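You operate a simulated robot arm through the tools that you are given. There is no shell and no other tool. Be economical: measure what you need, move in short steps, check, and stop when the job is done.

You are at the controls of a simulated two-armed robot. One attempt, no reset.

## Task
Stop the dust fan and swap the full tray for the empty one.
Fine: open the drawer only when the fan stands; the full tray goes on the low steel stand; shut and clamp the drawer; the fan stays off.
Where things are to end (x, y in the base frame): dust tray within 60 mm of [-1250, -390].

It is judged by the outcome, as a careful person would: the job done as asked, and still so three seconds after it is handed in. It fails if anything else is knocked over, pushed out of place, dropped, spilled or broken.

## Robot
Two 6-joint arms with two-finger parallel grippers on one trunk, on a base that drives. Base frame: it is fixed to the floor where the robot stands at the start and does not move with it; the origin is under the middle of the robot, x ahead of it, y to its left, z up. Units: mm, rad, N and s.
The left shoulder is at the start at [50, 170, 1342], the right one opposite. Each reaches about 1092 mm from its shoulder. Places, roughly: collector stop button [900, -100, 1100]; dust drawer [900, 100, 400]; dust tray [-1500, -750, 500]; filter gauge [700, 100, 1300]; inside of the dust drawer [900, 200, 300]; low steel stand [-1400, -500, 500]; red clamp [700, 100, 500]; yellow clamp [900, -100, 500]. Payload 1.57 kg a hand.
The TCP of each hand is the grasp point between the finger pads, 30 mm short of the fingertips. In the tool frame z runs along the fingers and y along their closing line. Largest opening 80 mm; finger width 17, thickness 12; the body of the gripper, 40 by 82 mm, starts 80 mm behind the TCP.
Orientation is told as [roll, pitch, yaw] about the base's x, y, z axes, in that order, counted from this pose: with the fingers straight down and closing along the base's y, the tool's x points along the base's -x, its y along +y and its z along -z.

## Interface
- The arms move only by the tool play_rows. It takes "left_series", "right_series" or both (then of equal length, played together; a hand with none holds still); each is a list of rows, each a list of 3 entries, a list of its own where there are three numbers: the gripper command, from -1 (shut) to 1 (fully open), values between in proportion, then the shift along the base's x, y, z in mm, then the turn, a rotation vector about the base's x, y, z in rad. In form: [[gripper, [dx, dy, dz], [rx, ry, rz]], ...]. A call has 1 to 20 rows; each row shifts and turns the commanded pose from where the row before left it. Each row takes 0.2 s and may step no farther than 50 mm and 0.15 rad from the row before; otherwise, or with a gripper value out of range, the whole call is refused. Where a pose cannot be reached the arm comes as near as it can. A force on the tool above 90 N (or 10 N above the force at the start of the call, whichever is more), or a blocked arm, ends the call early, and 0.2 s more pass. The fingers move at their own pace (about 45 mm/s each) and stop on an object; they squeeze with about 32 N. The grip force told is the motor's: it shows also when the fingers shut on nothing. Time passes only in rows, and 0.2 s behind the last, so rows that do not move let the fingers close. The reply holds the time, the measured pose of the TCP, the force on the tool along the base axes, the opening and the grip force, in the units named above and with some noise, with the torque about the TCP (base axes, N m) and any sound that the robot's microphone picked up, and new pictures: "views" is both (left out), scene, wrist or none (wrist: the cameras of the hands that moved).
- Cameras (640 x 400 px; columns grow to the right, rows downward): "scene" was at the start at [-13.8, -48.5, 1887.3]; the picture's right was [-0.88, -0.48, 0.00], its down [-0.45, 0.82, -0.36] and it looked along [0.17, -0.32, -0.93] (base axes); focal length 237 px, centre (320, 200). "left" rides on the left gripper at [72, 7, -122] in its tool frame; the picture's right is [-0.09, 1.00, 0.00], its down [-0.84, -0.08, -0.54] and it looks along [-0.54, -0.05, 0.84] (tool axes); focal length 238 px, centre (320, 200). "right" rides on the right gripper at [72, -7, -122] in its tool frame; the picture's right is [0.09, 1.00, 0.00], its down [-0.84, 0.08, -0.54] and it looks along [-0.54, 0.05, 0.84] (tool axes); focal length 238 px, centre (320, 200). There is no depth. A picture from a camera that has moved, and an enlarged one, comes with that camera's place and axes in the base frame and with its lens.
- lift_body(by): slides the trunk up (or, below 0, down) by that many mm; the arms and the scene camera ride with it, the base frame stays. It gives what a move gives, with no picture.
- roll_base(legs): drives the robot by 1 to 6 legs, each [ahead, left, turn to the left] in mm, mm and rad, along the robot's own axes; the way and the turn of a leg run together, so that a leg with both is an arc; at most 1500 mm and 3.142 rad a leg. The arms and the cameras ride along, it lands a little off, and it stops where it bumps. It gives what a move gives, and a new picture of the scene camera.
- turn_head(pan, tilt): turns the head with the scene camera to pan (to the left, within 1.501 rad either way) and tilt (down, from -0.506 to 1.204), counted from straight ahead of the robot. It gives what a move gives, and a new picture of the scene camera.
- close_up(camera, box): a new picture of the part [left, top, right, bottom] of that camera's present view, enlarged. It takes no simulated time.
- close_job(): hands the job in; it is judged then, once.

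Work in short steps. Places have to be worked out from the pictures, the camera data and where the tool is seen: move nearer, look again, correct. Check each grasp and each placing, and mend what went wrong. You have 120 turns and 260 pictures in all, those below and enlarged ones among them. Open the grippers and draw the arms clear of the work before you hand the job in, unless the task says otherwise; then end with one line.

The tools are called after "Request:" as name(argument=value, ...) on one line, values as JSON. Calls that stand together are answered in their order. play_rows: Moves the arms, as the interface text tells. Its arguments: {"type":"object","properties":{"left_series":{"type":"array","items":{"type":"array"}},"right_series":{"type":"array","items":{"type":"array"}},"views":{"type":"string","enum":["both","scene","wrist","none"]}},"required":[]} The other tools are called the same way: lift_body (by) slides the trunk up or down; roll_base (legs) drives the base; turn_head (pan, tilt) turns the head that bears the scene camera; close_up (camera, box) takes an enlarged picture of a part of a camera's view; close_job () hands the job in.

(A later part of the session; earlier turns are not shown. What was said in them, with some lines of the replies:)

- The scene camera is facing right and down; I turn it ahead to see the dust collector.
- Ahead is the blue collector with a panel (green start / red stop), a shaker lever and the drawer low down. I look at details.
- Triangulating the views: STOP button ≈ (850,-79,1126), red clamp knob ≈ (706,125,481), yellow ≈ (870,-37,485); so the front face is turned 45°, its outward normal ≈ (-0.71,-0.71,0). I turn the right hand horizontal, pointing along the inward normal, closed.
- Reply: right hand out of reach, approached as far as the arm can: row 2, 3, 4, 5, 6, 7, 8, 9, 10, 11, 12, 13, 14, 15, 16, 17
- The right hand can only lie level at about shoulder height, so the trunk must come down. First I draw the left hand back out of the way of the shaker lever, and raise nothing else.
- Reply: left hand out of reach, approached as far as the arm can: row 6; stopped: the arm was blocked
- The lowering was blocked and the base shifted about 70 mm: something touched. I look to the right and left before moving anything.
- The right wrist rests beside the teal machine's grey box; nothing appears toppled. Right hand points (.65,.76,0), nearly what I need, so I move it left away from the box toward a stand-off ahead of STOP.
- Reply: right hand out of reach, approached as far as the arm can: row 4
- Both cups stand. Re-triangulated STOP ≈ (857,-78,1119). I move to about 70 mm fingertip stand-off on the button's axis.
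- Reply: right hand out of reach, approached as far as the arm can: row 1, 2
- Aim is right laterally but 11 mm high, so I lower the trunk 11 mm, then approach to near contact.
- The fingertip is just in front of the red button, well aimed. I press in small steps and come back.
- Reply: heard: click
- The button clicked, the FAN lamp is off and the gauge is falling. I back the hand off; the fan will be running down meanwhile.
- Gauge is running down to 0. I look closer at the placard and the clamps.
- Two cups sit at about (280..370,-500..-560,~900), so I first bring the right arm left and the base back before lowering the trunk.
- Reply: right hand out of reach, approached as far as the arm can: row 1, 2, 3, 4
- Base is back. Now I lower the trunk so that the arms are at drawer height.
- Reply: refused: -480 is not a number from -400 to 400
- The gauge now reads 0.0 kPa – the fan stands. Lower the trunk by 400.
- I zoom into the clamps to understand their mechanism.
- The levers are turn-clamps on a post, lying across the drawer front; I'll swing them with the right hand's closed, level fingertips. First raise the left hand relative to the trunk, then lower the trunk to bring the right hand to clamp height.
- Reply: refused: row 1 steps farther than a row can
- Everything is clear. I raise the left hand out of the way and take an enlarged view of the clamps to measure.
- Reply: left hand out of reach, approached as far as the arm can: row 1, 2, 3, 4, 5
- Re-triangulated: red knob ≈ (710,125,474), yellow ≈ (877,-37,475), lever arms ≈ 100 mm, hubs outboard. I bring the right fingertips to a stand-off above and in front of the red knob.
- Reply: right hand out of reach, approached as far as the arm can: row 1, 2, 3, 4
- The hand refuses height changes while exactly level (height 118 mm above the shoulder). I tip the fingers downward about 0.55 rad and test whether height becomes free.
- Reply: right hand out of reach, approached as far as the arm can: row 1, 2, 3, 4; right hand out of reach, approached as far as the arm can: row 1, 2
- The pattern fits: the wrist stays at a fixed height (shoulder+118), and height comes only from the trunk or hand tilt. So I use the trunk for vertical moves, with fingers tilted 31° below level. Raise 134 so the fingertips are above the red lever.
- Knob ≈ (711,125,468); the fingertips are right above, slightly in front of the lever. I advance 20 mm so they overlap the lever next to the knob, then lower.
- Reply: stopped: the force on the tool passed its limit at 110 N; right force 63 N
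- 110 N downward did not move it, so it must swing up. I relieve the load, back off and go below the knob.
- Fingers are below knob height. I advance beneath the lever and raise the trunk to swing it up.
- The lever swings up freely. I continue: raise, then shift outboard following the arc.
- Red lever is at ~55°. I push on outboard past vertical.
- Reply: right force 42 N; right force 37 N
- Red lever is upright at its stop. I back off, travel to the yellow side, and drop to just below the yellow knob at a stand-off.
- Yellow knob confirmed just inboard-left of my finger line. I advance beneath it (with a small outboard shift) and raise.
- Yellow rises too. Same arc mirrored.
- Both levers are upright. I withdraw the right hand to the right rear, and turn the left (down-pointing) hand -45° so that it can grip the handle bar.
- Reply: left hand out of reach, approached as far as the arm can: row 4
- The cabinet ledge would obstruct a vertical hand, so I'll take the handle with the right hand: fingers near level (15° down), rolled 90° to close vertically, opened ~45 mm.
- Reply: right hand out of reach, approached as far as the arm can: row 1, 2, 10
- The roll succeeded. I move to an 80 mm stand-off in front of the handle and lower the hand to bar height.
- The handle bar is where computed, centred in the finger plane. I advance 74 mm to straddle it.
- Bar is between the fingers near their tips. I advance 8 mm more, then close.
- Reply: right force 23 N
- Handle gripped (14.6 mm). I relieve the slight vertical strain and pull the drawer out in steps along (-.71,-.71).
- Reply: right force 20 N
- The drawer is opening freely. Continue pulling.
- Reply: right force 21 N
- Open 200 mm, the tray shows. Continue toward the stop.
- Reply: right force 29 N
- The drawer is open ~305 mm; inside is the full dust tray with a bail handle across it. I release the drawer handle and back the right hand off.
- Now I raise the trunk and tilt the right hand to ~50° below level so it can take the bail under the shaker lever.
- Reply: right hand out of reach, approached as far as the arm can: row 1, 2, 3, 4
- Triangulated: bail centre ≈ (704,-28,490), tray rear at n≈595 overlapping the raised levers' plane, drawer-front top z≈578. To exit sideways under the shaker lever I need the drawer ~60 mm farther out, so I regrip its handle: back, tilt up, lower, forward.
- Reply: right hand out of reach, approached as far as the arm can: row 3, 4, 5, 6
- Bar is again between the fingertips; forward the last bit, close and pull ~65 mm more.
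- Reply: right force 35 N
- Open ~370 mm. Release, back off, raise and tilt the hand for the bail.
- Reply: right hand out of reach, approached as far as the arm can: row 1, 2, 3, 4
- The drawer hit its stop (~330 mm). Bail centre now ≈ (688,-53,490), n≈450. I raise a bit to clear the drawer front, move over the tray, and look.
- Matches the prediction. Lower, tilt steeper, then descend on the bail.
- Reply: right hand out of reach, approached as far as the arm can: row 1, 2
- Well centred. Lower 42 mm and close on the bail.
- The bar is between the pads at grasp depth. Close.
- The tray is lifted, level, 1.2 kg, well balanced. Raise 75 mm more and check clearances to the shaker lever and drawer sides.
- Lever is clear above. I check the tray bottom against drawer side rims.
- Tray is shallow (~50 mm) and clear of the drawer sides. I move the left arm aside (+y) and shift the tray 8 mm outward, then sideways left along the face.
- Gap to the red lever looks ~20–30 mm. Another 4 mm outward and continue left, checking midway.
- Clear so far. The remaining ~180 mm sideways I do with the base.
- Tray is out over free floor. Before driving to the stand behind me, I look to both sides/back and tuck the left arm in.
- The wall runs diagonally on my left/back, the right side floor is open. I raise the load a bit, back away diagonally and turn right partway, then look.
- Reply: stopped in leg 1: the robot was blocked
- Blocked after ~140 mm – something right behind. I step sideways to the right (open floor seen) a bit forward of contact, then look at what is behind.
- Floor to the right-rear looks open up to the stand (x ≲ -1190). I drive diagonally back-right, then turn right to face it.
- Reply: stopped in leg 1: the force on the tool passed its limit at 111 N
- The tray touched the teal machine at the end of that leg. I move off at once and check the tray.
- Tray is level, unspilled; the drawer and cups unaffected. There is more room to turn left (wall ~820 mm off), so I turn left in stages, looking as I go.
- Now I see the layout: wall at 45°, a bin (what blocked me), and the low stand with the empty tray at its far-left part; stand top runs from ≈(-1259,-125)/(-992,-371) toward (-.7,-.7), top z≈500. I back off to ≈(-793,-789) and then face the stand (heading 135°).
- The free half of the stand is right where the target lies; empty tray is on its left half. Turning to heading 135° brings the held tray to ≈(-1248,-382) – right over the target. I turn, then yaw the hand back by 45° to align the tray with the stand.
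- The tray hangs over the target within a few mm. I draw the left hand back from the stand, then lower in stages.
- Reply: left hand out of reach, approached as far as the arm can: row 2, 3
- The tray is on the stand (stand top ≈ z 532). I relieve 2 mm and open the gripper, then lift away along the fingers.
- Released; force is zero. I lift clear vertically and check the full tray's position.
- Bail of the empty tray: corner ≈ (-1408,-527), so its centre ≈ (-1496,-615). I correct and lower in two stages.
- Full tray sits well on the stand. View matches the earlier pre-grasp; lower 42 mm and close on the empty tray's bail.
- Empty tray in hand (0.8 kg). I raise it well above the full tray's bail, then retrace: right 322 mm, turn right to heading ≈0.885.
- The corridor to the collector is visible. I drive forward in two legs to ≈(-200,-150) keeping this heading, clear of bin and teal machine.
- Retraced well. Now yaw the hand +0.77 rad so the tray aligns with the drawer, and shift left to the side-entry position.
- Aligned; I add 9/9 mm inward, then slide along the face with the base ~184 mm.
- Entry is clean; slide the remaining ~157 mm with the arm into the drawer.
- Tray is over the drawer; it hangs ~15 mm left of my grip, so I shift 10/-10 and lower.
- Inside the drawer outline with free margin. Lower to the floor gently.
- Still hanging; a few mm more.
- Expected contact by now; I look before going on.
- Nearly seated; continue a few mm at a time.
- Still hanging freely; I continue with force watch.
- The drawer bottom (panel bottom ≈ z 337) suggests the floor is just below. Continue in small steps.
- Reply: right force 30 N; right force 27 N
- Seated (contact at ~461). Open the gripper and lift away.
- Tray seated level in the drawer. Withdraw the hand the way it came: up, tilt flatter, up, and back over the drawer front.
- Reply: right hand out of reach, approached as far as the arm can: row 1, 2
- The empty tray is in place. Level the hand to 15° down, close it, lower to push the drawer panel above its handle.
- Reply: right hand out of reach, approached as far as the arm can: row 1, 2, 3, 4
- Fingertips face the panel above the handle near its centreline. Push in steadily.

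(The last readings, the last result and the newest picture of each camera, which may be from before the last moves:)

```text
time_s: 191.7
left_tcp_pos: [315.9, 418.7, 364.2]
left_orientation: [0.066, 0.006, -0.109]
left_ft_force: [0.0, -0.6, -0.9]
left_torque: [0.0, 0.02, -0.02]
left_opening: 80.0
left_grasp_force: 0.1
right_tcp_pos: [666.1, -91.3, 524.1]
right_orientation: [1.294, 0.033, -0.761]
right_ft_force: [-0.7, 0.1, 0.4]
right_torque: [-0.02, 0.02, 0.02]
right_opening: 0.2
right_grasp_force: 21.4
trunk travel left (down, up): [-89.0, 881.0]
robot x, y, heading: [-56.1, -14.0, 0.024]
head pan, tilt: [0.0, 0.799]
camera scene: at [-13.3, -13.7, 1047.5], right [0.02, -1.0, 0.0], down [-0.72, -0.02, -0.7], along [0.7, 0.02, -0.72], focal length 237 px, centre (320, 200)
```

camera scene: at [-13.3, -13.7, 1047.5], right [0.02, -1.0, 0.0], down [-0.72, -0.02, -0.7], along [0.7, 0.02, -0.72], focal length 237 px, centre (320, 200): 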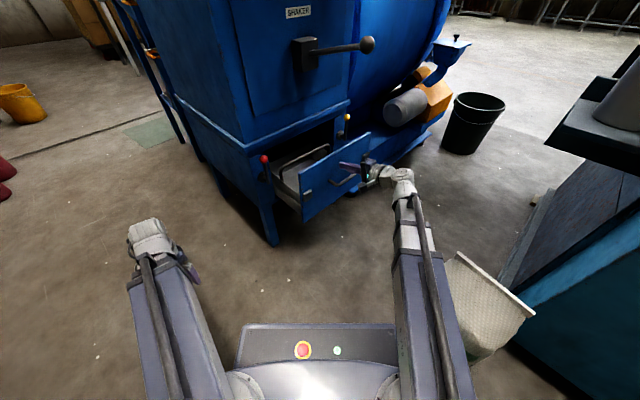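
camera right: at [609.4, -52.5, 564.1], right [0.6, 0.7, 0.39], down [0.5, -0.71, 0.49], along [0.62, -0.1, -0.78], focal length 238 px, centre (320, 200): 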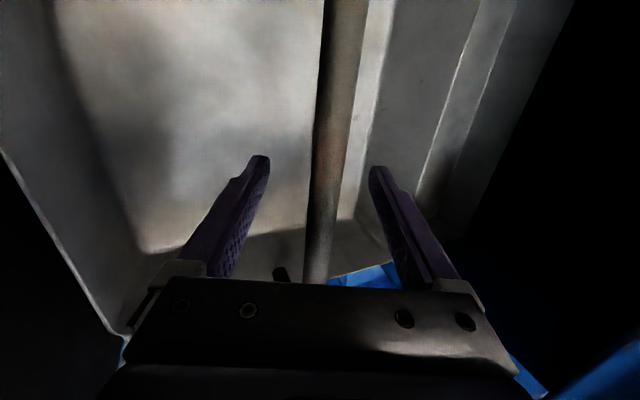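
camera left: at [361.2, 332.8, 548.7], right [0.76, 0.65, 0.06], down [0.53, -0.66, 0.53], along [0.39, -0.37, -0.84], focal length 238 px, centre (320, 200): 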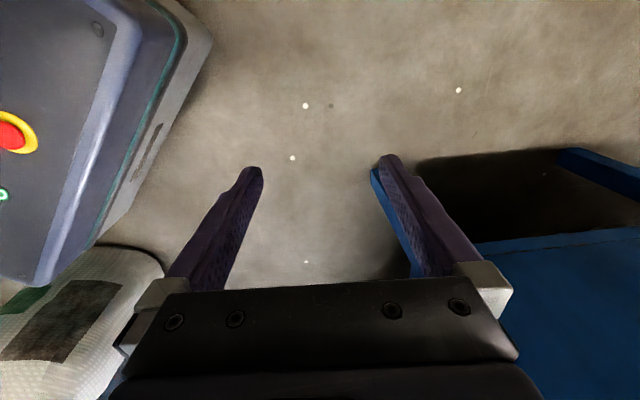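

It slides in easily. Continue, slower near the end.

Request:
play_rows(right_series=[[-1, [12, 12, 0], [0, 0, 0]], [-1, [12, 12, 0], [0, 0, 0]], [-1, [12, 12, 0], [0, 0, 0]], [-1, [12, 12, 0], [0, 0, 0]], [-1, [12, 12, 0], [0, 0, 0]], [-1, [12, 12, 0], [0, 0, 0]], [-1, [12, 12, 0], [0, 0, 0]], [-1, [10, 10, 0], [0, 0, 0]], [-1, [8, 8, 0], [0, 0, 0]], [-1, [5, 5, 0], [0, 0, 0]], [-1, [5, 5, 0], [0, 0, 0]], [-1, [5, 5, 0], [0, 0, 0]], [-1, [5, 5, 0], [0, 0, 0]], [-1, [5, 5, 0], [0, 0, 0]]], views="scene")

Request:
close_up(camera="scene", box=[230, 100, 410, 220])

```text
time_s: 194.7
left_tcp_pos: [317.0, 419.7, 364.7]
left_orientation: [0.064, 0.005, -0.11]
left_ft_force: [-0.4, -0.5, 0.1]
left_torque: [0.01, 0.04, -0.01]
left_opening: 79.8
left_grasp_force: 0.1
right_tcp_pos: [789.6, 33.6, 523.7]
right_orientation: [1.288, 0.034, -0.759]
right_ft_force: [-11.9, -7.5, -2.5]
right_torque: [-0.04, 0.03, 0.09]
right_opening: 0.0
right_grasp_force: 21.1
trunk travel left (down, up): [-89.0, 881.0]
robot x, y, heading: [-48.7, -17.7, 0.024]
head pan, tilt: [0.0, 0.799]
camera scene: at [-13.6, -14.0, 1047.5], right [0.02, -1.0, 0.0], down [-0.72, -0.02, -0.7], along [0.7, 0.02, -0.72], focal length 237 px, centre (320, 200)
```

scene: 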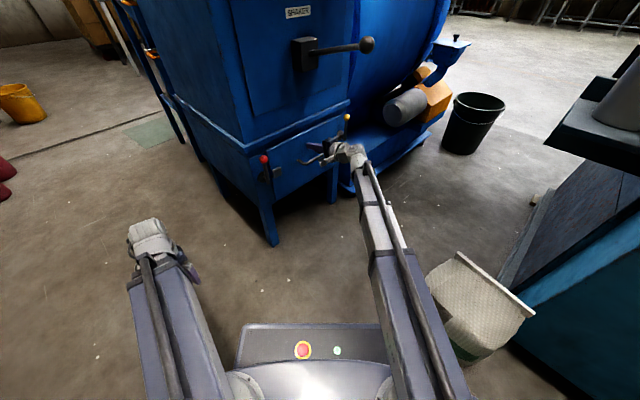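

```text
3.33 times, centred on (320, 160) of scene
camera zoom: at [-13.6, -14.0, 1047.5], right [0.02, -1.0, 0.0], down [-0.72, -0.02, -0.7], along [0.7, 0.02, -0.72], focal length 791 px, centre (320, 333)
```

zoom: 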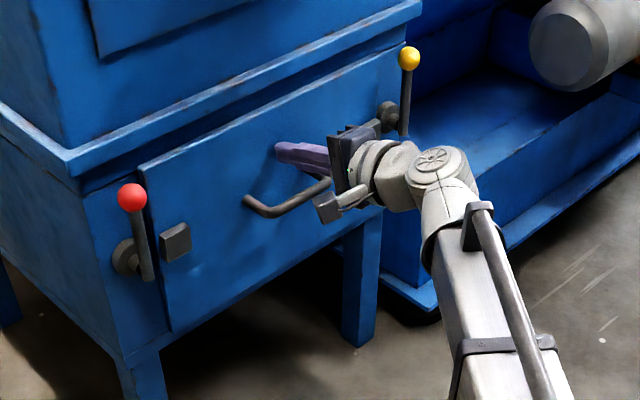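

The drawer is closed (contact 14 N). A bit more push to seat it.

Request:
play_rows(right_series=[[-1, [3, 3, 0], [0, 0, 0]], [-1, [3, 3, 0], [0, 0, 0]], [-1, [0, 0, 0], [0, 0, 0]]], views="wrist")

```text
time_s: 195.4
left_tcp_pos: [316.4, 416.7, 365.8]
left_orientation: [0.064, 0.004, -0.113]
left_ft_force: [0.8, 0.2, 0.6]
left_torque: [0.02, -0.01, 0.01]
left_opening: 79.9
left_grasp_force: 0.0
right_tcp_pos: [791.4, 33.6, 523.6]
right_orientation: [1.286, 0.033, -0.759]
right_ft_force: [-8.1, -5.9, 6.6]
right_torque: [0.13, -0.23, -0.04]
right_opening: 0.0
right_grasp_force: 21.1
trunk travel left (down, up): [-89.0, 881.0]
robot x, y, heading: [-55.2, -19.4, 0.022]
head pan, tilt: [0.0, 0.799]
stopped in row 3 (right hand): the force on the tool passed its limit at 93 N (the readings are from after the stop); the commanded pose is now the measured one
camera right: at [657.5, -4.2, 553.4], right [0.15, 0.24, 0.96], down [0.27, -0.94, 0.2], along [0.95, 0.23, -0.21], focal length 238 px, centre (320, 200)
```

right: 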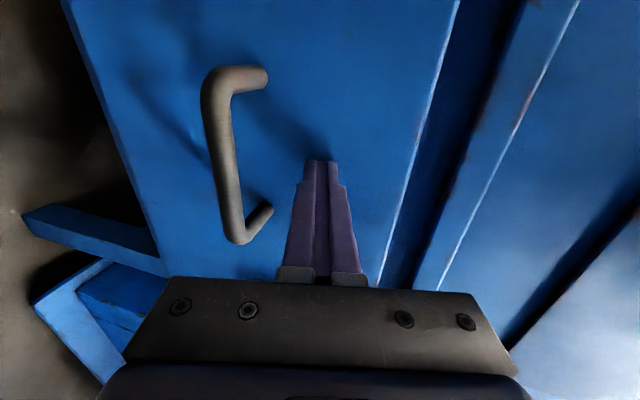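

Fully seated against the stop. Now I back off and go to the outboard side of the yellow lever, slightly higher.

Request:
play_rows(right_series=[[-1, [-25, -25, 0], [0, 0, 0]], [-1, [-25, -25, 0], [0, 0, 0]], [-1, [33, -33, 0], [0, 0, 0]], [-1, [33, -33, 0], [0, 0, 0]], [-1, [33, -33, 0], [0, 0, 0]], [-1, [33, -33, 0], [0, 0, 0]], [-1, [33, -33, 0], [0, 0, 0]]], views="none")

Request:
lift_body(by=18)

Request:
close_up(camera="right", box=[0, 0, 640, 400])

Request:
close_up(camera="scene", box=[250, 80, 430, 200])

```text
time_s: 197.0
left_tcp_pos: [316.3, 417.6, 363.9]
left_orientation: [0.064, 0.003, -0.111]
left_ft_force: [-0.7, 0.8, -0.3]
left_torque: [0.04, 0.02, 0.02]
left_opening: 80.3
left_grasp_force: 0.1
right_tcp_pos: [906.3, -178.7, 523.2]
right_orientation: [1.286, 0.034, -0.758]
right_ft_force: [-0.2, -0.1, 0.1]
right_torque: [-0.06, 0.02, -0.04]
right_opening: 0.1
right_grasp_force: 21.6
right hand out of reach, approached as far as the arm can: row 4
trunk travel left (down, up): [-89.0, 881.0]
robot x, y, heading: [-57.8, -13.3, 0.021]
head pan, tilt: [0.0, 0.799]
```

```text
time_s: 197.7
left_tcp_pos: [316.1, 418.0, 382.3]
left_orientation: [0.062, 0.005, -0.112]
left_ft_force: [-0.2, 0.4, -0.5]
left_torque: [0.01, 0.04, -0.02]
left_opening: 79.9
left_grasp_force: 0.2
right_tcp_pos: [906.7, -179.3, 540.9]
right_orientation: [1.286, 0.033, -0.758]
right_ft_force: [-1.1, 0.3, 0.0]
right_torque: [0.02, 0.0, 0.0]
right_opening: 0.0
right_grasp_force: 21.3
trunk travel left (down, up): [-107.0, 863.0]
robot x, y, heading: [-51.8, -15.2, 0.022]
head pan, tilt: [0.0, 0.799]
```

```text
1.00 times, centred on (320, 200) of right (not enlarged: the box is as wide or as high as the picture)
camera zoom: at [772.7, -216.1, 570.3], right [0.15, 0.24, 0.96], down [0.27, -0.94, 0.2], along [0.95, 0.23, -0.21], focal length 238 px, centre (320, 200)
```

zoom: 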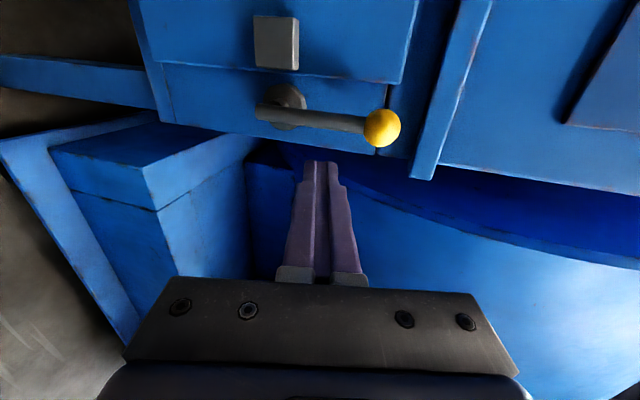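

```text
3.33 times, centred on (340, 140) of scene
camera zoom: at [-14.3, -14.6, 1065.5], right [0.02, -1.0, 0.0], down [-0.72, -0.02, -0.7], along [0.7, 0.02, -0.72], focal length 791 px, centre (253, 400)
```

zoom: 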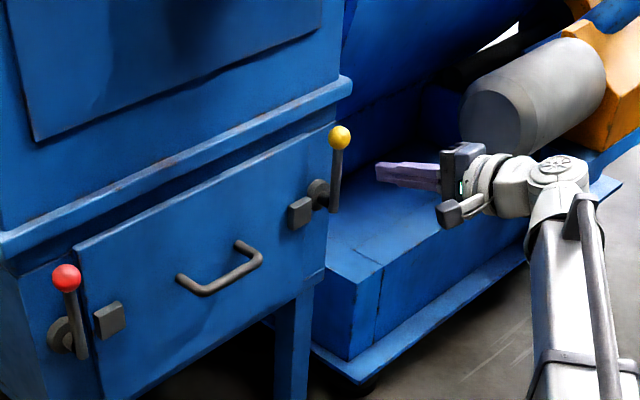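

Lever upright at u≈742, fingertips outboard beside it. Advance past the lever plane, then push inboard.

Request:
play_rows(right_series=[[-1, [14.5, 11.5, 0], [0, 0, 0]], [-1, [13, 13, 0], [0, 0, 0]], [-1, [13, 13, 0], [0, 0, 0]]], views="wrist")

Request:
play_rows(right_series=[[-1, [-10, 10, 0], [0, 0, 0]], [-1, [-10, 10, 0], [0, 0, 0]], [-1, [-10, 10, 0], [0, 0, 0]], [-1, [-8, 8, 0], [0, 0, 0]]], views="wrist")

```text
time_s: 198.5
left_tcp_pos: [316.3, 417.4, 383.0]
left_orientation: [0.063, 0.006, -0.114]
left_ft_force: [-0.6, -0.4, -0.2]
left_torque: [0.0, 0.01, 0.01]
left_opening: 80.0
left_grasp_force: 0.0
right_tcp_pos: [944.8, -141.0, 541.1]
right_orientation: [1.287, 0.033, -0.759]
right_ft_force: [0.0, 0.6, -0.5]
right_torque: [-0.01, 0.0, -0.01]
right_opening: 0.0
right_grasp_force: 21.1
trunk travel left (down, up): [-107.0, 863.0]
robot x, y, heading: [-53.2, -17.6, 0.017]
head pan, tilt: [0.0, 0.799]
camera right: at [812.3, -178.5, 570.4], right [0.15, 0.24, 0.96], down [0.27, -0.94, 0.2], along [0.95, 0.23, -0.21], focal length 238 px, centre (320, 200)
```

right: 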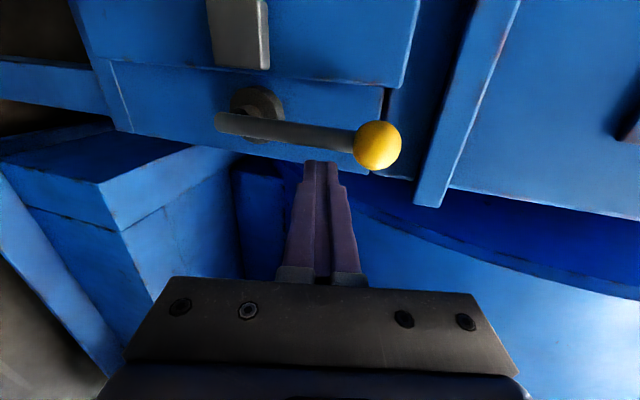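

```text
time_s: 199.5
left_tcp_pos: [316.8, 416.8, 382.8]
left_orientation: [0.062, 0.004, -0.113]
left_ft_force: [0.4, -0.6, -0.2]
left_torque: [0.0, -0.01, 0.02]
left_opening: 79.8
left_grasp_force: 0.1
right_tcp_pos: [907.8, -101.5, 539.7]
right_orientation: [1.287, 0.033, -0.757]
right_ft_force: [0.8, 0.7, -0.5]
right_torque: [-0.01, -0.01, 0.02]
right_opening: 0.2
right_grasp_force: 21.5
trunk travel left (down, up): [-107.0, 863.0]
robot x, y, heading: [-56.6, -16.9, 0.022]
head pan, tilt: [0.0, 0.799]
camera right: at [775.6, -140.1, 570.4], right [0.15, 0.24, 0.96], down [0.27, -0.94, 0.2], along [0.95, 0.23, -0.21], focal length 238 px, centre (320, 200)
```

right: 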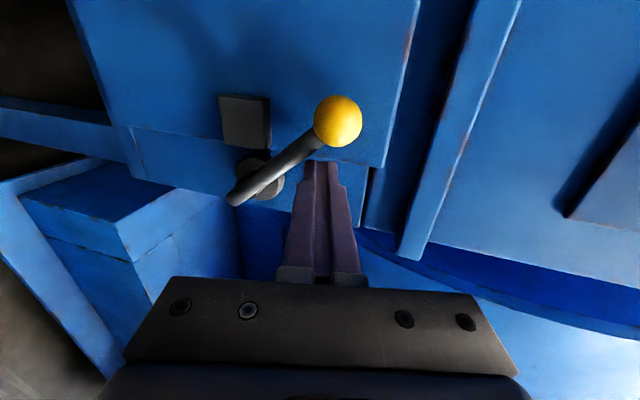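

The yellow lever swings in (~45°). Continue inboard, then push down with the trunk to horizontal.

Request:
play_rows(right_series=[[-1, [-9, 9, 0], [0, 0, 0]], [-1, [-9, 9, 0], [0, 0, 0]]], views="none")

Request:
lift_body(by=-15)

Request:
play_rows(right_series=[[-1, [-7, 7, 0], [0, 0, 0]]], views="none")

Request:
lift_body(by=-15)

Request:
close_up(camera="right", box=[0, 0, 640, 400])

```text
time_s: 200.1
left_tcp_pos: [316.6, 417.2, 382.7]
left_orientation: [0.063, 0.004, -0.113]
left_ft_force: [0.1, 0.1, 0.3]
left_torque: [-0.03, 0.0, 0.0]
left_opening: 79.9
left_grasp_force: 0.1
right_tcp_pos: [889.5, -85.0, 541.5]
right_orientation: [1.287, 0.034, -0.757]
right_ft_force: [-1.2, -1.0, 0.4]
right_torque: [-0.02, 0.0, 0.03]
right_opening: 0.0
right_grasp_force: 21.0
trunk travel left (down, up): [-107.0, 863.0]
robot x, y, heading: [-55.4, -13.0, 0.022]
head pan, tilt: [0.0, 0.799]
```

```text
time_s: 200.7
left_tcp_pos: [316.1, 417.3, 368.7]
left_orientation: [0.062, 0.008, -0.112]
left_ft_force: [0.5, -0.6, 0.2]
left_torque: [0.01, -0.01, 0.01]
left_opening: 79.9
left_grasp_force: 0.0
right_tcp_pos: [890.4, -84.8, 526.0]
right_orientation: [1.286, 0.032, -0.759]
right_ft_force: [-0.1, 0.6, 0.2]
right_torque: [0.0, 0.01, 0.02]
right_opening: 0.0
right_grasp_force: 21.9
trunk travel left (down, up): [-92.0, 878.0]
robot x, y, heading: [-52.2, -13.2, 0.019]
head pan, tilt: [0.0, 0.799]
```

```text
time_s: 201.1
left_tcp_pos: [316.6, 417.3, 367.7]
left_orientation: [0.063, 0.004, -0.112]
left_ft_force: [0.1, 0.2, 0.2]
left_torque: [-0.01, -0.05, -0.02]
left_opening: 80.0
left_grasp_force: 0.1
right_tcp_pos: [883.5, -78.0, 524.7]
right_orientation: [1.286, 0.032, -0.757]
right_ft_force: [-0.6, -0.4, 0.2]
right_torque: [-0.02, -0.01, 0.03]
right_opening: 0.0
right_grasp_force: 21.8
trunk travel left (down, up): [-92.0, 878.0]
robot x, y, heading: [-54.4, -14.9, 0.025]
head pan, tilt: [0.0, 0.799]
```

```text
time_s: 201.7
left_tcp_pos: [316.3, 417.1, 352.8]
left_orientation: [0.063, 0.005, -0.113]
left_ft_force: [0.5, -0.1, 0.3]
left_torque: [0.02, -0.01, -0.02]
left_opening: 79.9
left_grasp_force: 0.1
right_tcp_pos: [884.0, -77.9, 510.3]
right_orientation: [1.287, 0.033, -0.759]
right_ft_force: [-0.1, -0.2, 0.3]
right_torque: [-0.01, -0.04, -0.04]
right_opening: 0.0
right_grasp_force: 20.7
trunk travel left (down, up): [-77.0, 893.0]
robot x, y, heading: [-55.7, -11.6, 0.022]
head pan, tilt: [0.0, 0.799]
```

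```text
1.00 times, centred on (320, 200) of right (not enlarged: the box is as wide or as high as the picture)
camera zoom: at [750.4, -115.9, 540.3], right [0.15, 0.24, 0.96], down [0.27, -0.94, 0.2], along [0.95, 0.23, -0.21], focal length 238 px, centre (320, 200)
```

zoom: 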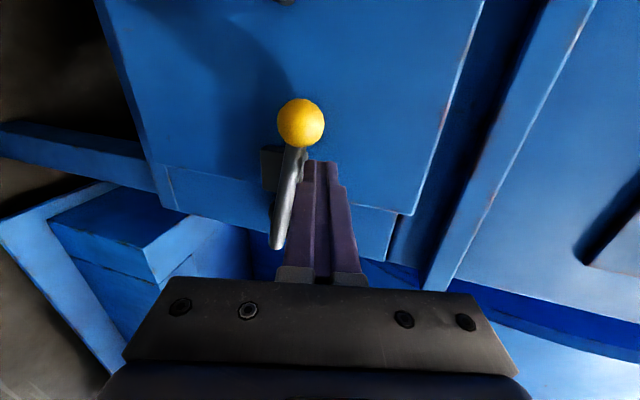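

Nearly horizontal. Push the last bit down until it stops.

Request:
lift_body(by=-10)

Request:
lift_body(by=-5)

Request:
close_up(camera="right", box=[0, 0, 640, 400])

```text
time_s: 202.3
left_tcp_pos: [315.2, 416.2, 341.7]
left_orientation: [0.063, 0.005, -0.112]
left_ft_force: [1.1, 0.1, 0.3]
left_torque: [0.0, -0.02, -0.01]
left_opening: 79.8
left_grasp_force: 0.1
right_tcp_pos: [883.7, -77.5, 500.3]
right_orientation: [1.287, 0.034, -0.759]
right_ft_force: [0.0, -0.6, 0.0]
right_torque: [-0.02, -0.03, -0.02]
right_opening: 0.0
right_grasp_force: 20.9
trunk travel left (down, up): [-67.0, 903.0]
robot x, y, heading: [-57.4, -17.8, 0.019]
head pan, tilt: [0.0, 0.799]
```

```text
time_s: 202.8
left_tcp_pos: [316.3, 417.4, 339.3]
left_orientation: [0.063, 0.005, -0.111]
left_ft_force: [-0.5, 0.1, 0.4]
left_torque: [-0.01, -0.01, -0.02]
left_opening: 80.2
left_grasp_force: 0.0
right_tcp_pos: [883.4, -79.0, 496.2]
right_orientation: [1.287, 0.033, -0.758]
right_ft_force: [-0.2, 0.4, -0.8]
right_torque: [0.0, -0.04, -0.01]
right_opening: 0.0
right_grasp_force: 21.6
trunk travel left (down, up): [-62.0, 908.0]
robot x, y, heading: [-54.1, -14.1, 0.025]
head pan, tilt: [0.0, 0.799]
```

```text
1.00 times, centred on (320, 200) of right (not enlarged: the box is as wide or as high as the picture)
camera zoom: at [750.5, -115.8, 525.3], right [0.15, 0.24, 0.96], down [0.27, -0.94, 0.2], along [0.95, 0.23, -0.21], focal length 238 px, centre (320, 200)
```

zoom: 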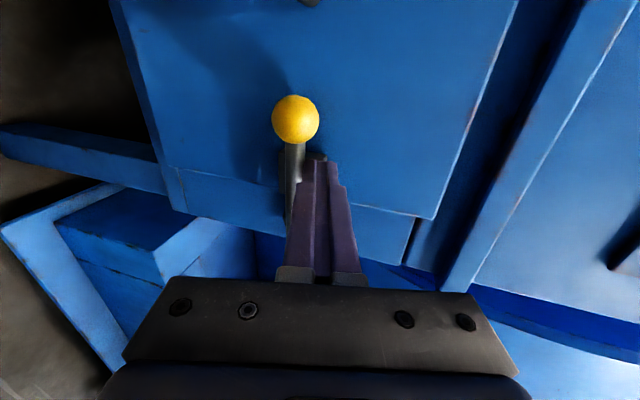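

Request:
lift_body(by=-5)

Request:
lift_body(by=-4)

Request:
close_up(camera="scene", box=[250, 90, 410, 200])

```text
time_s: 203.4
left_tcp_pos: [315.8, 416.3, 334.0]
left_orientation: [0.066, 0.004, -0.111]
left_ft_force: [-0.3, 0.0, -0.7]
left_torque: [0.01, 0.01, 0.0]
left_opening: 79.9
left_grasp_force: 0.0
right_tcp_pos: [882.8, -78.6, 495.0]
right_orientation: [1.294, 0.033, -0.76]
right_ft_force: [5.2, 0.7, 30.9]
right_torque: [0.46, -0.72, -0.06]
right_opening: 0.0
right_grasp_force: 21.1
trunk travel left (down, up): [-57.0, 913.0]
robot x, y, heading: [-52.8, -14.4, 0.024]
head pan, tilt: [0.0, 0.799]
```

```text
time_s: 203.9
left_tcp_pos: [315.8, 417.1, 332.2]
left_orientation: [0.065, 0.0, -0.113]
left_ft_force: [-0.2, -0.4, -0.6]
left_torque: [0.0, -0.02, -0.01]
left_opening: 80.2
left_grasp_force: 0.1
right_tcp_pos: [883.0, -78.2, 494.1]
right_orientation: [1.301, 0.035, -0.762]
right_ft_force: [11.9, -0.9, 55.6]
right_torque: [0.86, -1.42, -0.13]
right_opening: 0.0
right_grasp_force: 21.1
trunk travel left (down, up): [-53.0, 917.0]
robot x, y, heading: [-53.2, -14.8, 0.026]
head pan, tilt: [0.0, 0.799]
```

```text
3.64 times, centred on (330, 145) of scene
camera zoom: at [-18.3, -14.3, 1012.2], right [0.02, -1.0, 0.0], down [-0.71, -0.02, -0.7], along [0.7, 0.02, -0.71], focal length 863 px, centre (284, 400)
```

zoom: 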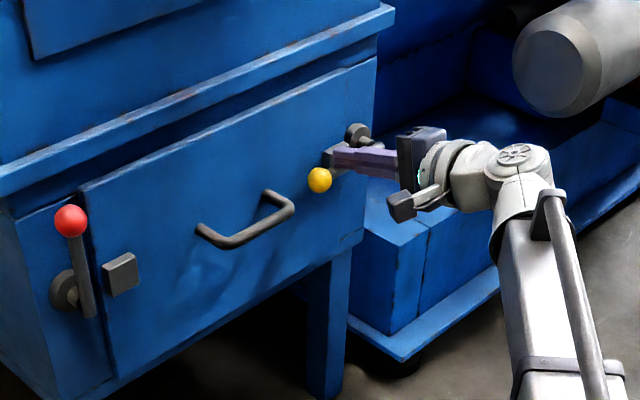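

Yellow is clamped at its stop (55 N). Relieve, back off and go round to the outboard side of the red lever.

Request:
lift_body(by=52)

Request:
play_rows(right_series=[[-1, [-20, -20, 0], [0, 0, 0]], [-1, [-20, -20, 0], [0, 0, 0]], [-1, [-34, 34, 0], [0, 0, 0]], [-1, [-34, 34, 0], [0, 0, 0]], [-1, [-34, 34, 0], [0, 0, 0]], [-1, [-34, 34, 0], [0, 0, 0]], [-1, [-34, 34, 0], [0, 0, 0]], [-1, [-34, 34, 0], [0, 0, 0]], [-1, [-34, 34, 0], [0, 0, 0]], [-1, [-34, 34, 0], [0, 0, 0]]], views="both")

Request:
close_up(camera="scene", box=[230, 90, 410, 210])

```text
time_s: 204.8
left_tcp_pos: [315.0, 417.4, 380.0]
left_orientation: [0.063, 0.005, -0.11]
left_ft_force: [0.1, 0.4, -0.2]
left_torque: [0.01, -0.03, -0.02]
left_opening: 80.1
left_grasp_force: 0.0
right_tcp_pos: [882.7, -77.1, 538.5]
right_orientation: [1.286, 0.033, -0.758]
right_ft_force: [0.2, 0.0, -0.5]
right_torque: [0.04, 0.02, -0.01]
right_opening: 0.0
right_grasp_force: 21.1
trunk travel left (down, up): [-105.0, 865.0]
robot x, y, heading: [-52.8, -16.1, 0.025]
head pan, tilt: [0.0, 0.799]
```

```text
time_s: 207.1
left_tcp_pos: [316.4, 417.3, 380.9]
left_orientation: [0.066, 0.006, -0.114]
left_ft_force: [-0.7, 1.0, 0.3]
left_torque: [0.02, -0.03, -0.04]
left_opening: 80.0
left_grasp_force: 0.0
right_tcp_pos: [572.5, 156.3, 538.6]
right_orientation: [1.288, 0.034, -0.761]
right_ft_force: [-0.2, -0.2, 0.0]
right_torque: [0.01, 0.02, 0.01]
right_opening: 0.0
right_grasp_force: 21.4
trunk travel left (down, up): [-105.0, 865.0]
robot x, y, heading: [-53.7, -14.1, 0.018]
head pan, tilt: [0.0, 0.799]
camera scene: at [-14.2, -14.7, 1063.5], right [0.02, -1.0, 0.0], down [-0.72, -0.02, -0.7], along [0.7, 0.02, -0.72], focal length 237 px, centre (320, 200)
camera right: at [438.8, 119.1, 568.4], right [0.15, 0.24, 0.96], down [0.27, -0.94, 0.2], along [0.95, 0.23, -0.2], focal length 238 px, centre (320, 200)
```

scene: 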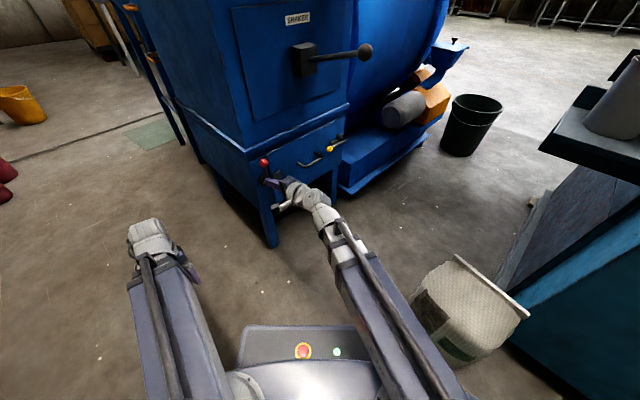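
right: 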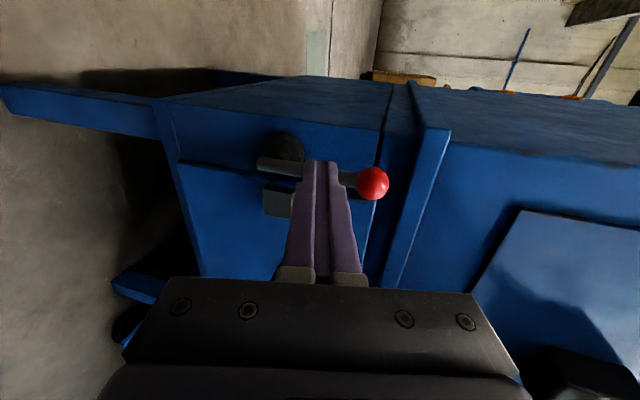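

```text
3.33 times, centred on (320, 150) of scene
camera zoom: at [-14.2, -14.7, 1063.5], right [0.02, -1.0, 0.0], down [-0.72, -0.02, -0.7], along [0.7, 0.02, -0.72], focal length 791 px, centre (320, 367)
```

zoom: 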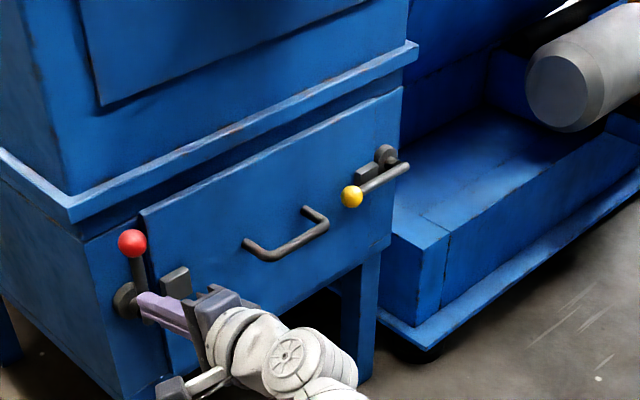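

Lever measured at u≈316; I need to be ~8 mm farther outboard before advancing.

Request:
play_rows(right_series=[[-1, [-7, 7, 0], [0, 0, 0]], [-1, [13.5, 13.5, 0], [0, 0, 0]], [-1, [13.5, 13.5, 0], [0, 0, 0]], [-1, [13, 13, 0], [0, 0, 0]]], views="wrist")

```text
time_s: 208.1
left_tcp_pos: [316.8, 417.2, 381.7]
left_orientation: [0.062, 0.003, -0.111]
left_ft_force: [-0.6, -0.2, -0.1]
left_torque: [0.03, 0.03, 0.01]
left_opening: 80.2
left_grasp_force: 0.0
right_tcp_pos: [604.5, 205.7, 537.7]
right_orientation: [1.287, 0.034, -0.76]
right_ft_force: [-1.3, 0.0, 0.3]
right_torque: [-0.02, -0.04, -0.01]
right_opening: 0.0
right_grasp_force: 21.8
trunk travel left (down, up): [-105.0, 865.0]
robot x, y, heading: [-53.7, -15.0, 0.025]
head pan, tilt: [0.0, 0.799]
camera right: at [472.2, 167.3, 568.3], right [0.15, 0.24, 0.96], down [0.27, -0.94, 0.2], along [0.95, 0.23, -0.21], focal length 238 px, centre (320, 200)
```

right: 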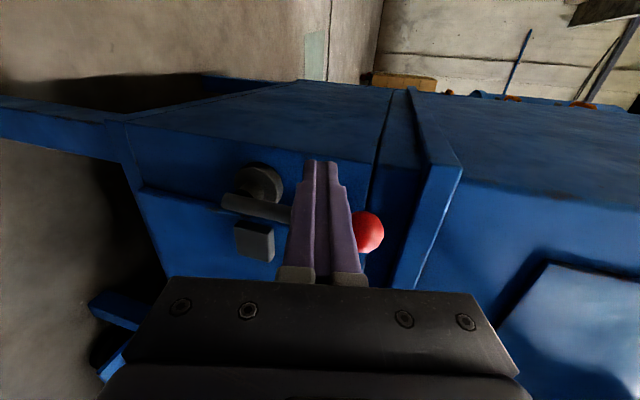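

The finger is on the outboard side. Push inboard, then down, as for yellow.

Request:
play_rows(right_series=[[-1, [10, -10, 0], [0, 0, 0]], [-1, [10, -10, 0], [0, 0, 0]], [-1, [10, -10, 0], [0, 0, 0]], [-1, [10, -10, 0], [0, 0, 0]], [-1, [9, -9, 0], [0, 0, 0]], [-1, [7, -7, 0], [0, 0, 0]]], views="wrist")

Request:
close_up(camera="scene", box=[230, 90, 410, 210])

```text
time_s: 209.4
left_tcp_pos: [315.6, 417.4, 380.5]
left_orientation: [0.063, 0.005, -0.113]
left_ft_force: [-0.4, 0.5, 0.1]
left_torque: [0.05, 0.01, 0.02]
left_opening: 79.8
left_grasp_force: 0.0
right_tcp_pos: [661.0, 144.2, 538.8]
right_orientation: [1.288, 0.033, -0.761]
right_ft_force: [0.4, -0.1, -0.1]
right_torque: [0.0, 0.04, -0.04]
right_opening: 0.3
right_grasp_force: 21.0
trunk travel left (down, up): [-105.0, 865.0]
robot x, y, heading: [-52.8, -18.6, 0.022]
head pan, tilt: [0.0, 0.799]
camera right: at [527.9, 107.1, 568.6], right [0.15, 0.24, 0.96], down [0.27, -0.94, 0.2], along [0.95, 0.23, -0.2], focal length 238 px, centre (320, 200)
```

right: 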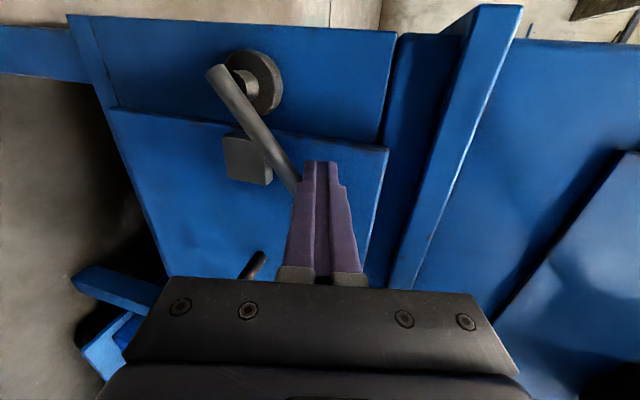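

```text
3.33 times, centred on (320, 150) of scene
camera zoom: at [-14.3, -14.5, 1063.5], right [0.02, -1.0, 0.0], down [-0.72, -0.02, -0.7], along [0.7, 0.02, -0.72], focal length 791 px, centre (320, 367)
```

zoom: 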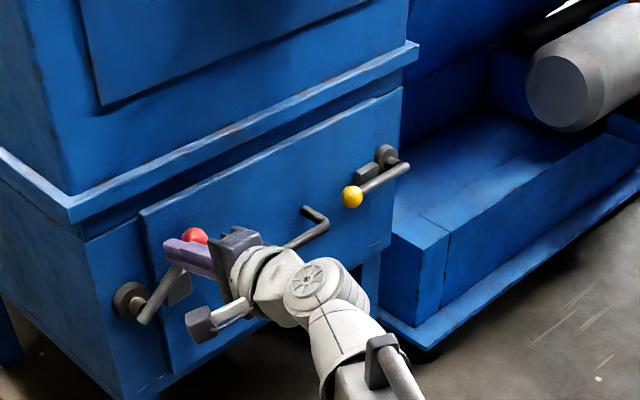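

Red lever at ~35°. A bit inboard and lower.

Request:
play_rows(right_series=[[-1, [5, -5, 0], [0, 0, 0]]], views="none")

Request:
lift_body(by=-20)

Request:
play_rows(right_series=[[-1, [5, -5, 0], [0, 0, 0]]], views="none")

Request:
lift_body(by=-18)

Request:
lift_body(by=-9)

Request:
close_up(camera="scene", box=[230, 90, 410, 210])

```text
time_s: 209.8
left_tcp_pos: [316.4, 416.6, 381.9]
left_orientation: [0.064, 0.005, -0.112]
left_ft_force: [0.1, -0.2, 0.4]
left_torque: [-0.02, -0.01, 0.02]
left_opening: 79.9
left_grasp_force: 0.1
right_tcp_pos: [664.9, 139.6, 538.6]
right_orientation: [1.289, 0.032, -0.76]
right_ft_force: [-0.4, 0.1, 0.3]
right_torque: [-0.03, -0.01, -0.02]
right_opening: 0.0
right_grasp_force: 21.3
trunk travel left (down, up): [-105.0, 865.0]
robot x, y, heading: [-52.9, -15.4, 0.025]
head pan, tilt: [0.0, 0.799]
```

```text
time_s: 210.5
left_tcp_pos: [317.9, 416.6, 360.4]
left_orientation: [0.062, 0.004, -0.112]
left_ft_force: [-0.8, 0.0, 0.8]
left_torque: [0.0, -0.01, -0.04]
left_opening: 80.0
left_grasp_force: 0.1
right_tcp_pos: [666.4, 140.3, 518.7]
right_orientation: [1.288, 0.033, -0.76]
right_ft_force: [0.2, 0.1, -0.2]
right_torque: [-0.01, 0.01, 0.01]
right_opening: 0.2
right_grasp_force: 21.3
trunk travel left (down, up): [-85.0, 885.0]
robot x, y, heading: [-52.4, -15.3, 0.025]
head pan, tilt: [0.0, 0.799]
```

```text
time_s: 210.9
left_tcp_pos: [316.2, 417.3, 360.7]
left_orientation: [0.063, 0.006, -0.111]
left_ft_force: [-0.3, 0.6, -0.9]
left_torque: [0.03, -0.01, -0.01]
left_opening: 79.9
left_grasp_force: 0.1
right_tcp_pos: [670.6, 134.6, 518.9]
right_orientation: [1.289, 0.033, -0.76]
right_ft_force: [-0.2, 0.8, 0.2]
right_torque: [-0.02, 0.02, 0.03]
right_opening: 0.2
right_grasp_force: 21.1
trunk travel left (down, up): [-85.0, 885.0]
robot x, y, heading: [-55.8, -16.0, 0.026]
head pan, tilt: [0.0, 0.799]
```

```text
time_s: 211.6
left_tcp_pos: [316.0, 416.8, 342.3]
left_orientation: [0.062, 0.005, -0.111]
left_ft_force: [-0.2, -0.4, -0.1]
left_torque: [0.01, 0.0, 0.01]
left_opening: 80.1
left_grasp_force: 0.0
right_tcp_pos: [670.7, 135.9, 500.7]
right_orientation: [1.289, 0.033, -0.76]
right_ft_force: [-0.4, 0.2, -0.8]
right_torque: [-0.02, -0.02, -0.02]
right_opening: 0.0
right_grasp_force: 21.3
trunk travel left (down, up): [-67.0, 903.0]
robot x, y, heading: [-56.5, -18.2, 0.022]
head pan, tilt: [0.0, 0.799]
```

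```text
time_s: 212.1
left_tcp_pos: [316.5, 417.8, 334.2]
left_orientation: [0.065, 0.002, -0.11]
left_ft_force: [-0.8, 0.1, -0.9]
left_torque: [0.01, -0.02, -0.01]
left_opening: 80.1
left_grasp_force: 0.2
right_tcp_pos: [671.4, 135.9, 493.5]
right_orientation: [1.29, 0.033, -0.76]
right_ft_force: [-0.8, -0.2, 17.8]
right_torque: [0.25, -0.4, -0.02]
right_opening: 0.0
right_grasp_force: 20.7
trunk travel left (down, up): [-58.0, 912.0]
robot x, y, heading: [-53.2, -11.9, 0.026]
head pan, tilt: [0.0, 0.799]
```

```text
3.33 times, centred on (320, 150) of scene
camera zoom: at [-15.4, -14.8, 1016.9], right [0.02, -1.0, 0.0], down [-0.72, -0.02, -0.7], along [0.7, 0.02, -0.72], focal length 791 px, centre (320, 367)
```

zoom: 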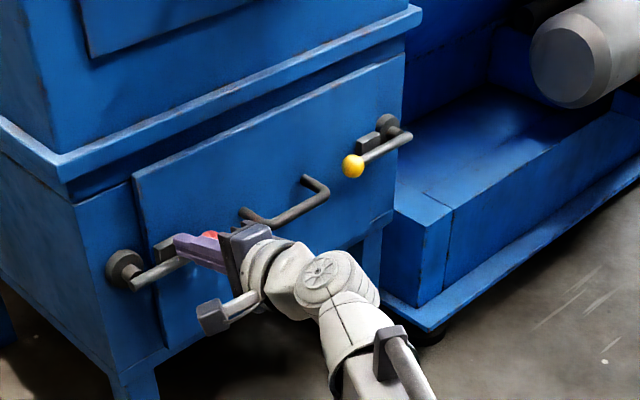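

Contact at the stop begins; push a little more to seat it, then lift off and back away.

Request:
lift_body(by=-5)

Request:
lift_body(by=40)

Request:
play_rows(right_series=[[-1, [-25, -25, 0], [0, 0, 0]], [-1, [-25, -25, 0], [0, 0, 0]], [-1, [-25, -30, 0], [0, 0, 0]], [-1, [-25, -30, 0], [0, 0, 0]], [-1, [0, -35, 0], [0, 0, 0]], [-1, [0, -35, 0], [0, 0, 0]]], views="none")

Request:
close_up(camera="scene", box=[230, 70, 410, 200])

```text
time_s: 212.7
left_tcp_pos: [316.2, 418.0, 331.6]
left_orientation: [0.066, 0.002, -0.114]
left_ft_force: [0.0, -0.2, -0.1]
left_torque: [-0.01, 0.0, 0.0]
left_opening: 79.7
left_grasp_force: 0.0
right_tcp_pos: [670.7, 135.3, 492.5]
right_orientation: [1.298, 0.038, -0.765]
right_ft_force: [2.8, 3.4, 63.7]
right_torque: [1.0, -1.31, 0.01]
right_opening: 0.0
right_grasp_force: 21.1
trunk travel left (down, up): [-53.0, 917.0]
robot x, y, heading: [-53.6, -13.5, 0.022]
head pan, tilt: [0.0, 0.799]
```

```text
time_s: 213.5
left_tcp_pos: [316.3, 417.4, 368.7]
left_orientation: [0.062, 0.005, -0.112]
left_ft_force: [0.0, 0.1, -0.7]
left_torque: [0.03, -0.01, 0.02]
left_opening: 79.9
left_grasp_force: 0.0
right_tcp_pos: [669.5, 136.0, 526.2]
right_orientation: [1.285, 0.032, -0.759]
right_ft_force: [0.4, -0.3, 0.1]
right_torque: [-0.02, -0.01, 0.0]
right_opening: 0.0
right_grasp_force: 21.0
trunk travel left (down, up): [-93.0, 877.0]
robot x, y, heading: [-52.5, -19.7, 0.022]
head pan, tilt: [0.0, 0.799]
```

```text
time_s: 214.9
left_tcp_pos: [316.8, 416.6, 368.7]
left_orientation: [0.062, 0.004, -0.111]
left_ft_force: [0.8, -0.3, -0.6]
left_torque: [0.01, 0.01, -0.01]
left_opening: 79.8
left_grasp_force: 0.1
right_tcp_pos: [571.7, -44.6, 526.8]
right_orientation: [1.288, 0.034, -0.758]
right_ft_force: [0.1, -0.8, 0.6]
right_torque: [-0.04, -0.02, 0.06]
right_opening: 0.2
right_grasp_force: 21.7
trunk travel left (down, up): [-93.0, 877.0]
robot x, y, heading: [-53.3, -16.8, 0.022]
head pan, tilt: [0.0, 0.799]
```

```text
3.08 times, centred on (320, 135) of scene
camera zoom: at [-14.3, -14.4, 1051.5], right [0.02, -1.0, 0.0], down [-0.72, -0.02, -0.7], along [0.7, 0.02, -0.72], focal length 730 px, centre (320, 400)
```

zoom: 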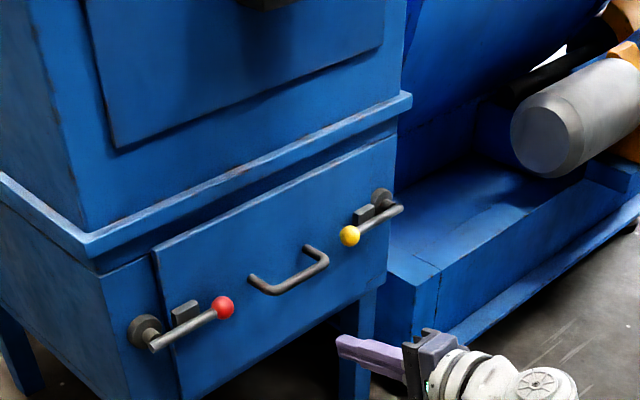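

Both clamps lie across the drawer as at the start. I open the gripper, back the base off and verify that the fan is off.

Request:
play_rows(right_series=[[1, [-20, -20, 0], [0, 0, 0]], [1, [-20, -20, 0], [0, 0, 0]], [1, [0, 0, 0], [0, 0, 0]], [1, [0, 0, 0], [0, 0, 0]]], views="none")

Request:
roll_base(legs=[[-100, 0, 0]])

Request:
turn_head(pan=-0.05, tilt=0.2)

Request:
close_up(camera="scene", box=[230, 100, 410, 220])

```text
time_s: 215.9
left_tcp_pos: [316.0, 417.6, 368.3]
left_orientation: [0.063, 0.006, -0.111]
left_ft_force: [0.3, -0.4, -0.3]
left_torque: [-0.01, -0.03, 0.0]
left_opening: 80.0
left_grasp_force: 0.1
right_tcp_pos: [548.0, -85.5, 526.4]
right_orientation: [1.287, 0.032, -0.758]
right_ft_force: [-0.4, 0.2, 0.1]
right_torque: [0.02, 0.0, -0.05]
right_opening: 80.2
right_grasp_force: 0.0
right hand out of reach, approached as far as the arm can: row 2
trunk travel left (down, up): [-93.0, 877.0]
robot x, y, heading: [-57.3, -17.5, 0.027]
head pan, tilt: [0.0, 0.799]
```

```text
time_s: 217.1
left_tcp_pos: [214.9, 414.2, 367.6]
left_orientation: [0.064, 0.003, -0.113]
left_ft_force: [0.5, 1.0, 0.5]
left_torque: [-0.01, 0.0, 0.01]
left_opening: 80.2
left_grasp_force: 0.1
right_tcp_pos: [444.2, -86.8, 527.5]
right_orientation: [1.286, 0.035, -0.757]
right_ft_force: [1.2, 0.6, 0.9]
right_torque: [0.01, 0.0, -0.01]
right_opening: 80.2
right_grasp_force: 0.0
trunk travel left (down, up): [-93.0, 877.0]
robot x, y, heading: [-153.9, -15.1, 0.018]
head pan, tilt: [0.0, 0.799]
camera scene: at [-116.7, -16.8, 1051.5], right [0.02, -1.0, 0.0], down [-0.72, -0.02, -0.7], along [0.7, 0.02, -0.72], focal length 237 px, centre (320, 200)
```

scene: 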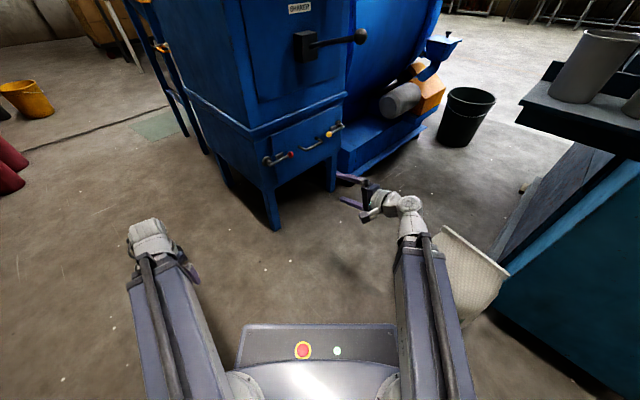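

```text
time_s: 218.1
left_tcp_pos: [214.9, 416.1, 369.8]
left_orientation: [0.064, 0.006, -0.114]
left_ft_force: [-0.2, 0.7, -1.1]
left_torque: [0.02, 0.04, 0.03]
left_opening: 79.9
left_grasp_force: 0.0
right_tcp_pos: [445.8, -86.8, 525.8]
right_orientation: [1.287, 0.035, -0.759]
right_ft_force: [0.6, -0.7, 0.0]
right_torque: [-0.01, 0.01, 0.02]
right_opening: 79.9
right_grasp_force: 0.0
trunk travel left (down, up): [-93.0, 877.0]
robot x, y, heading: [-156.9, -20.1, 0.022]
head pan, tilt: [-0.051, 0.201]
camera scene: at [-104.2, -21.2, 1105.1], right [-0.03, -1.0, 0.0], down [-0.2, 0.01, -0.98], along [0.98, -0.03, -0.2], focal length 237 px, centre (320, 200)
```

scene: 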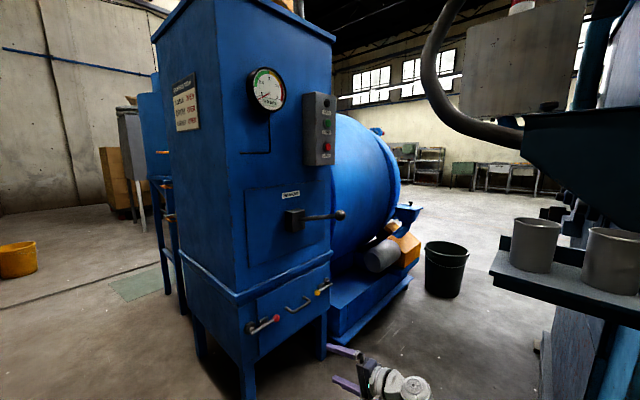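

```text
3.33 times, centred on (320, 160) of scene
camera zoom: at [-104.2, -21.2, 1105.1], right [-0.03, -1.0, 0.0], down [-0.2, 0.01, -0.98], along [0.98, -0.03, -0.2], focal length 791 px, centre (320, 333)
```

zoom: 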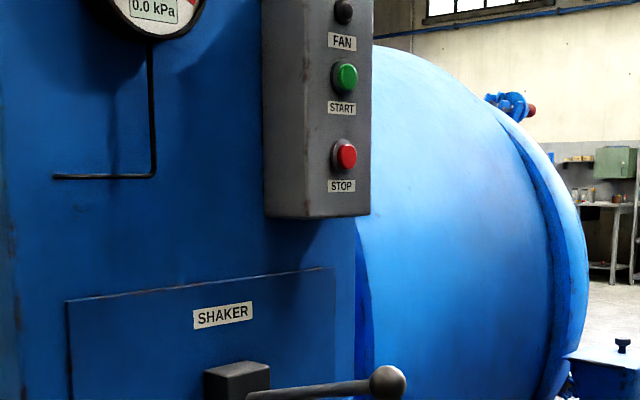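

The fan lamp is dark and the gauge reads 0.0 kPa. The drawer is shut with both clamps across it, the full tray is on the stand, and the hands are open and clear, so I hand in.

Request:
close_job()

```text
The job is handed in.
```

The job is handed in: the fan is stopped and still off, the full tray is on the steel stand close to [-1250, -390], and the empty tray is in the drawer. The drawer is shut and both clamps are on. The full tray bumped the side of the teal machine once on the way to the stand. I saw no spill and nothing moved or knocked over.
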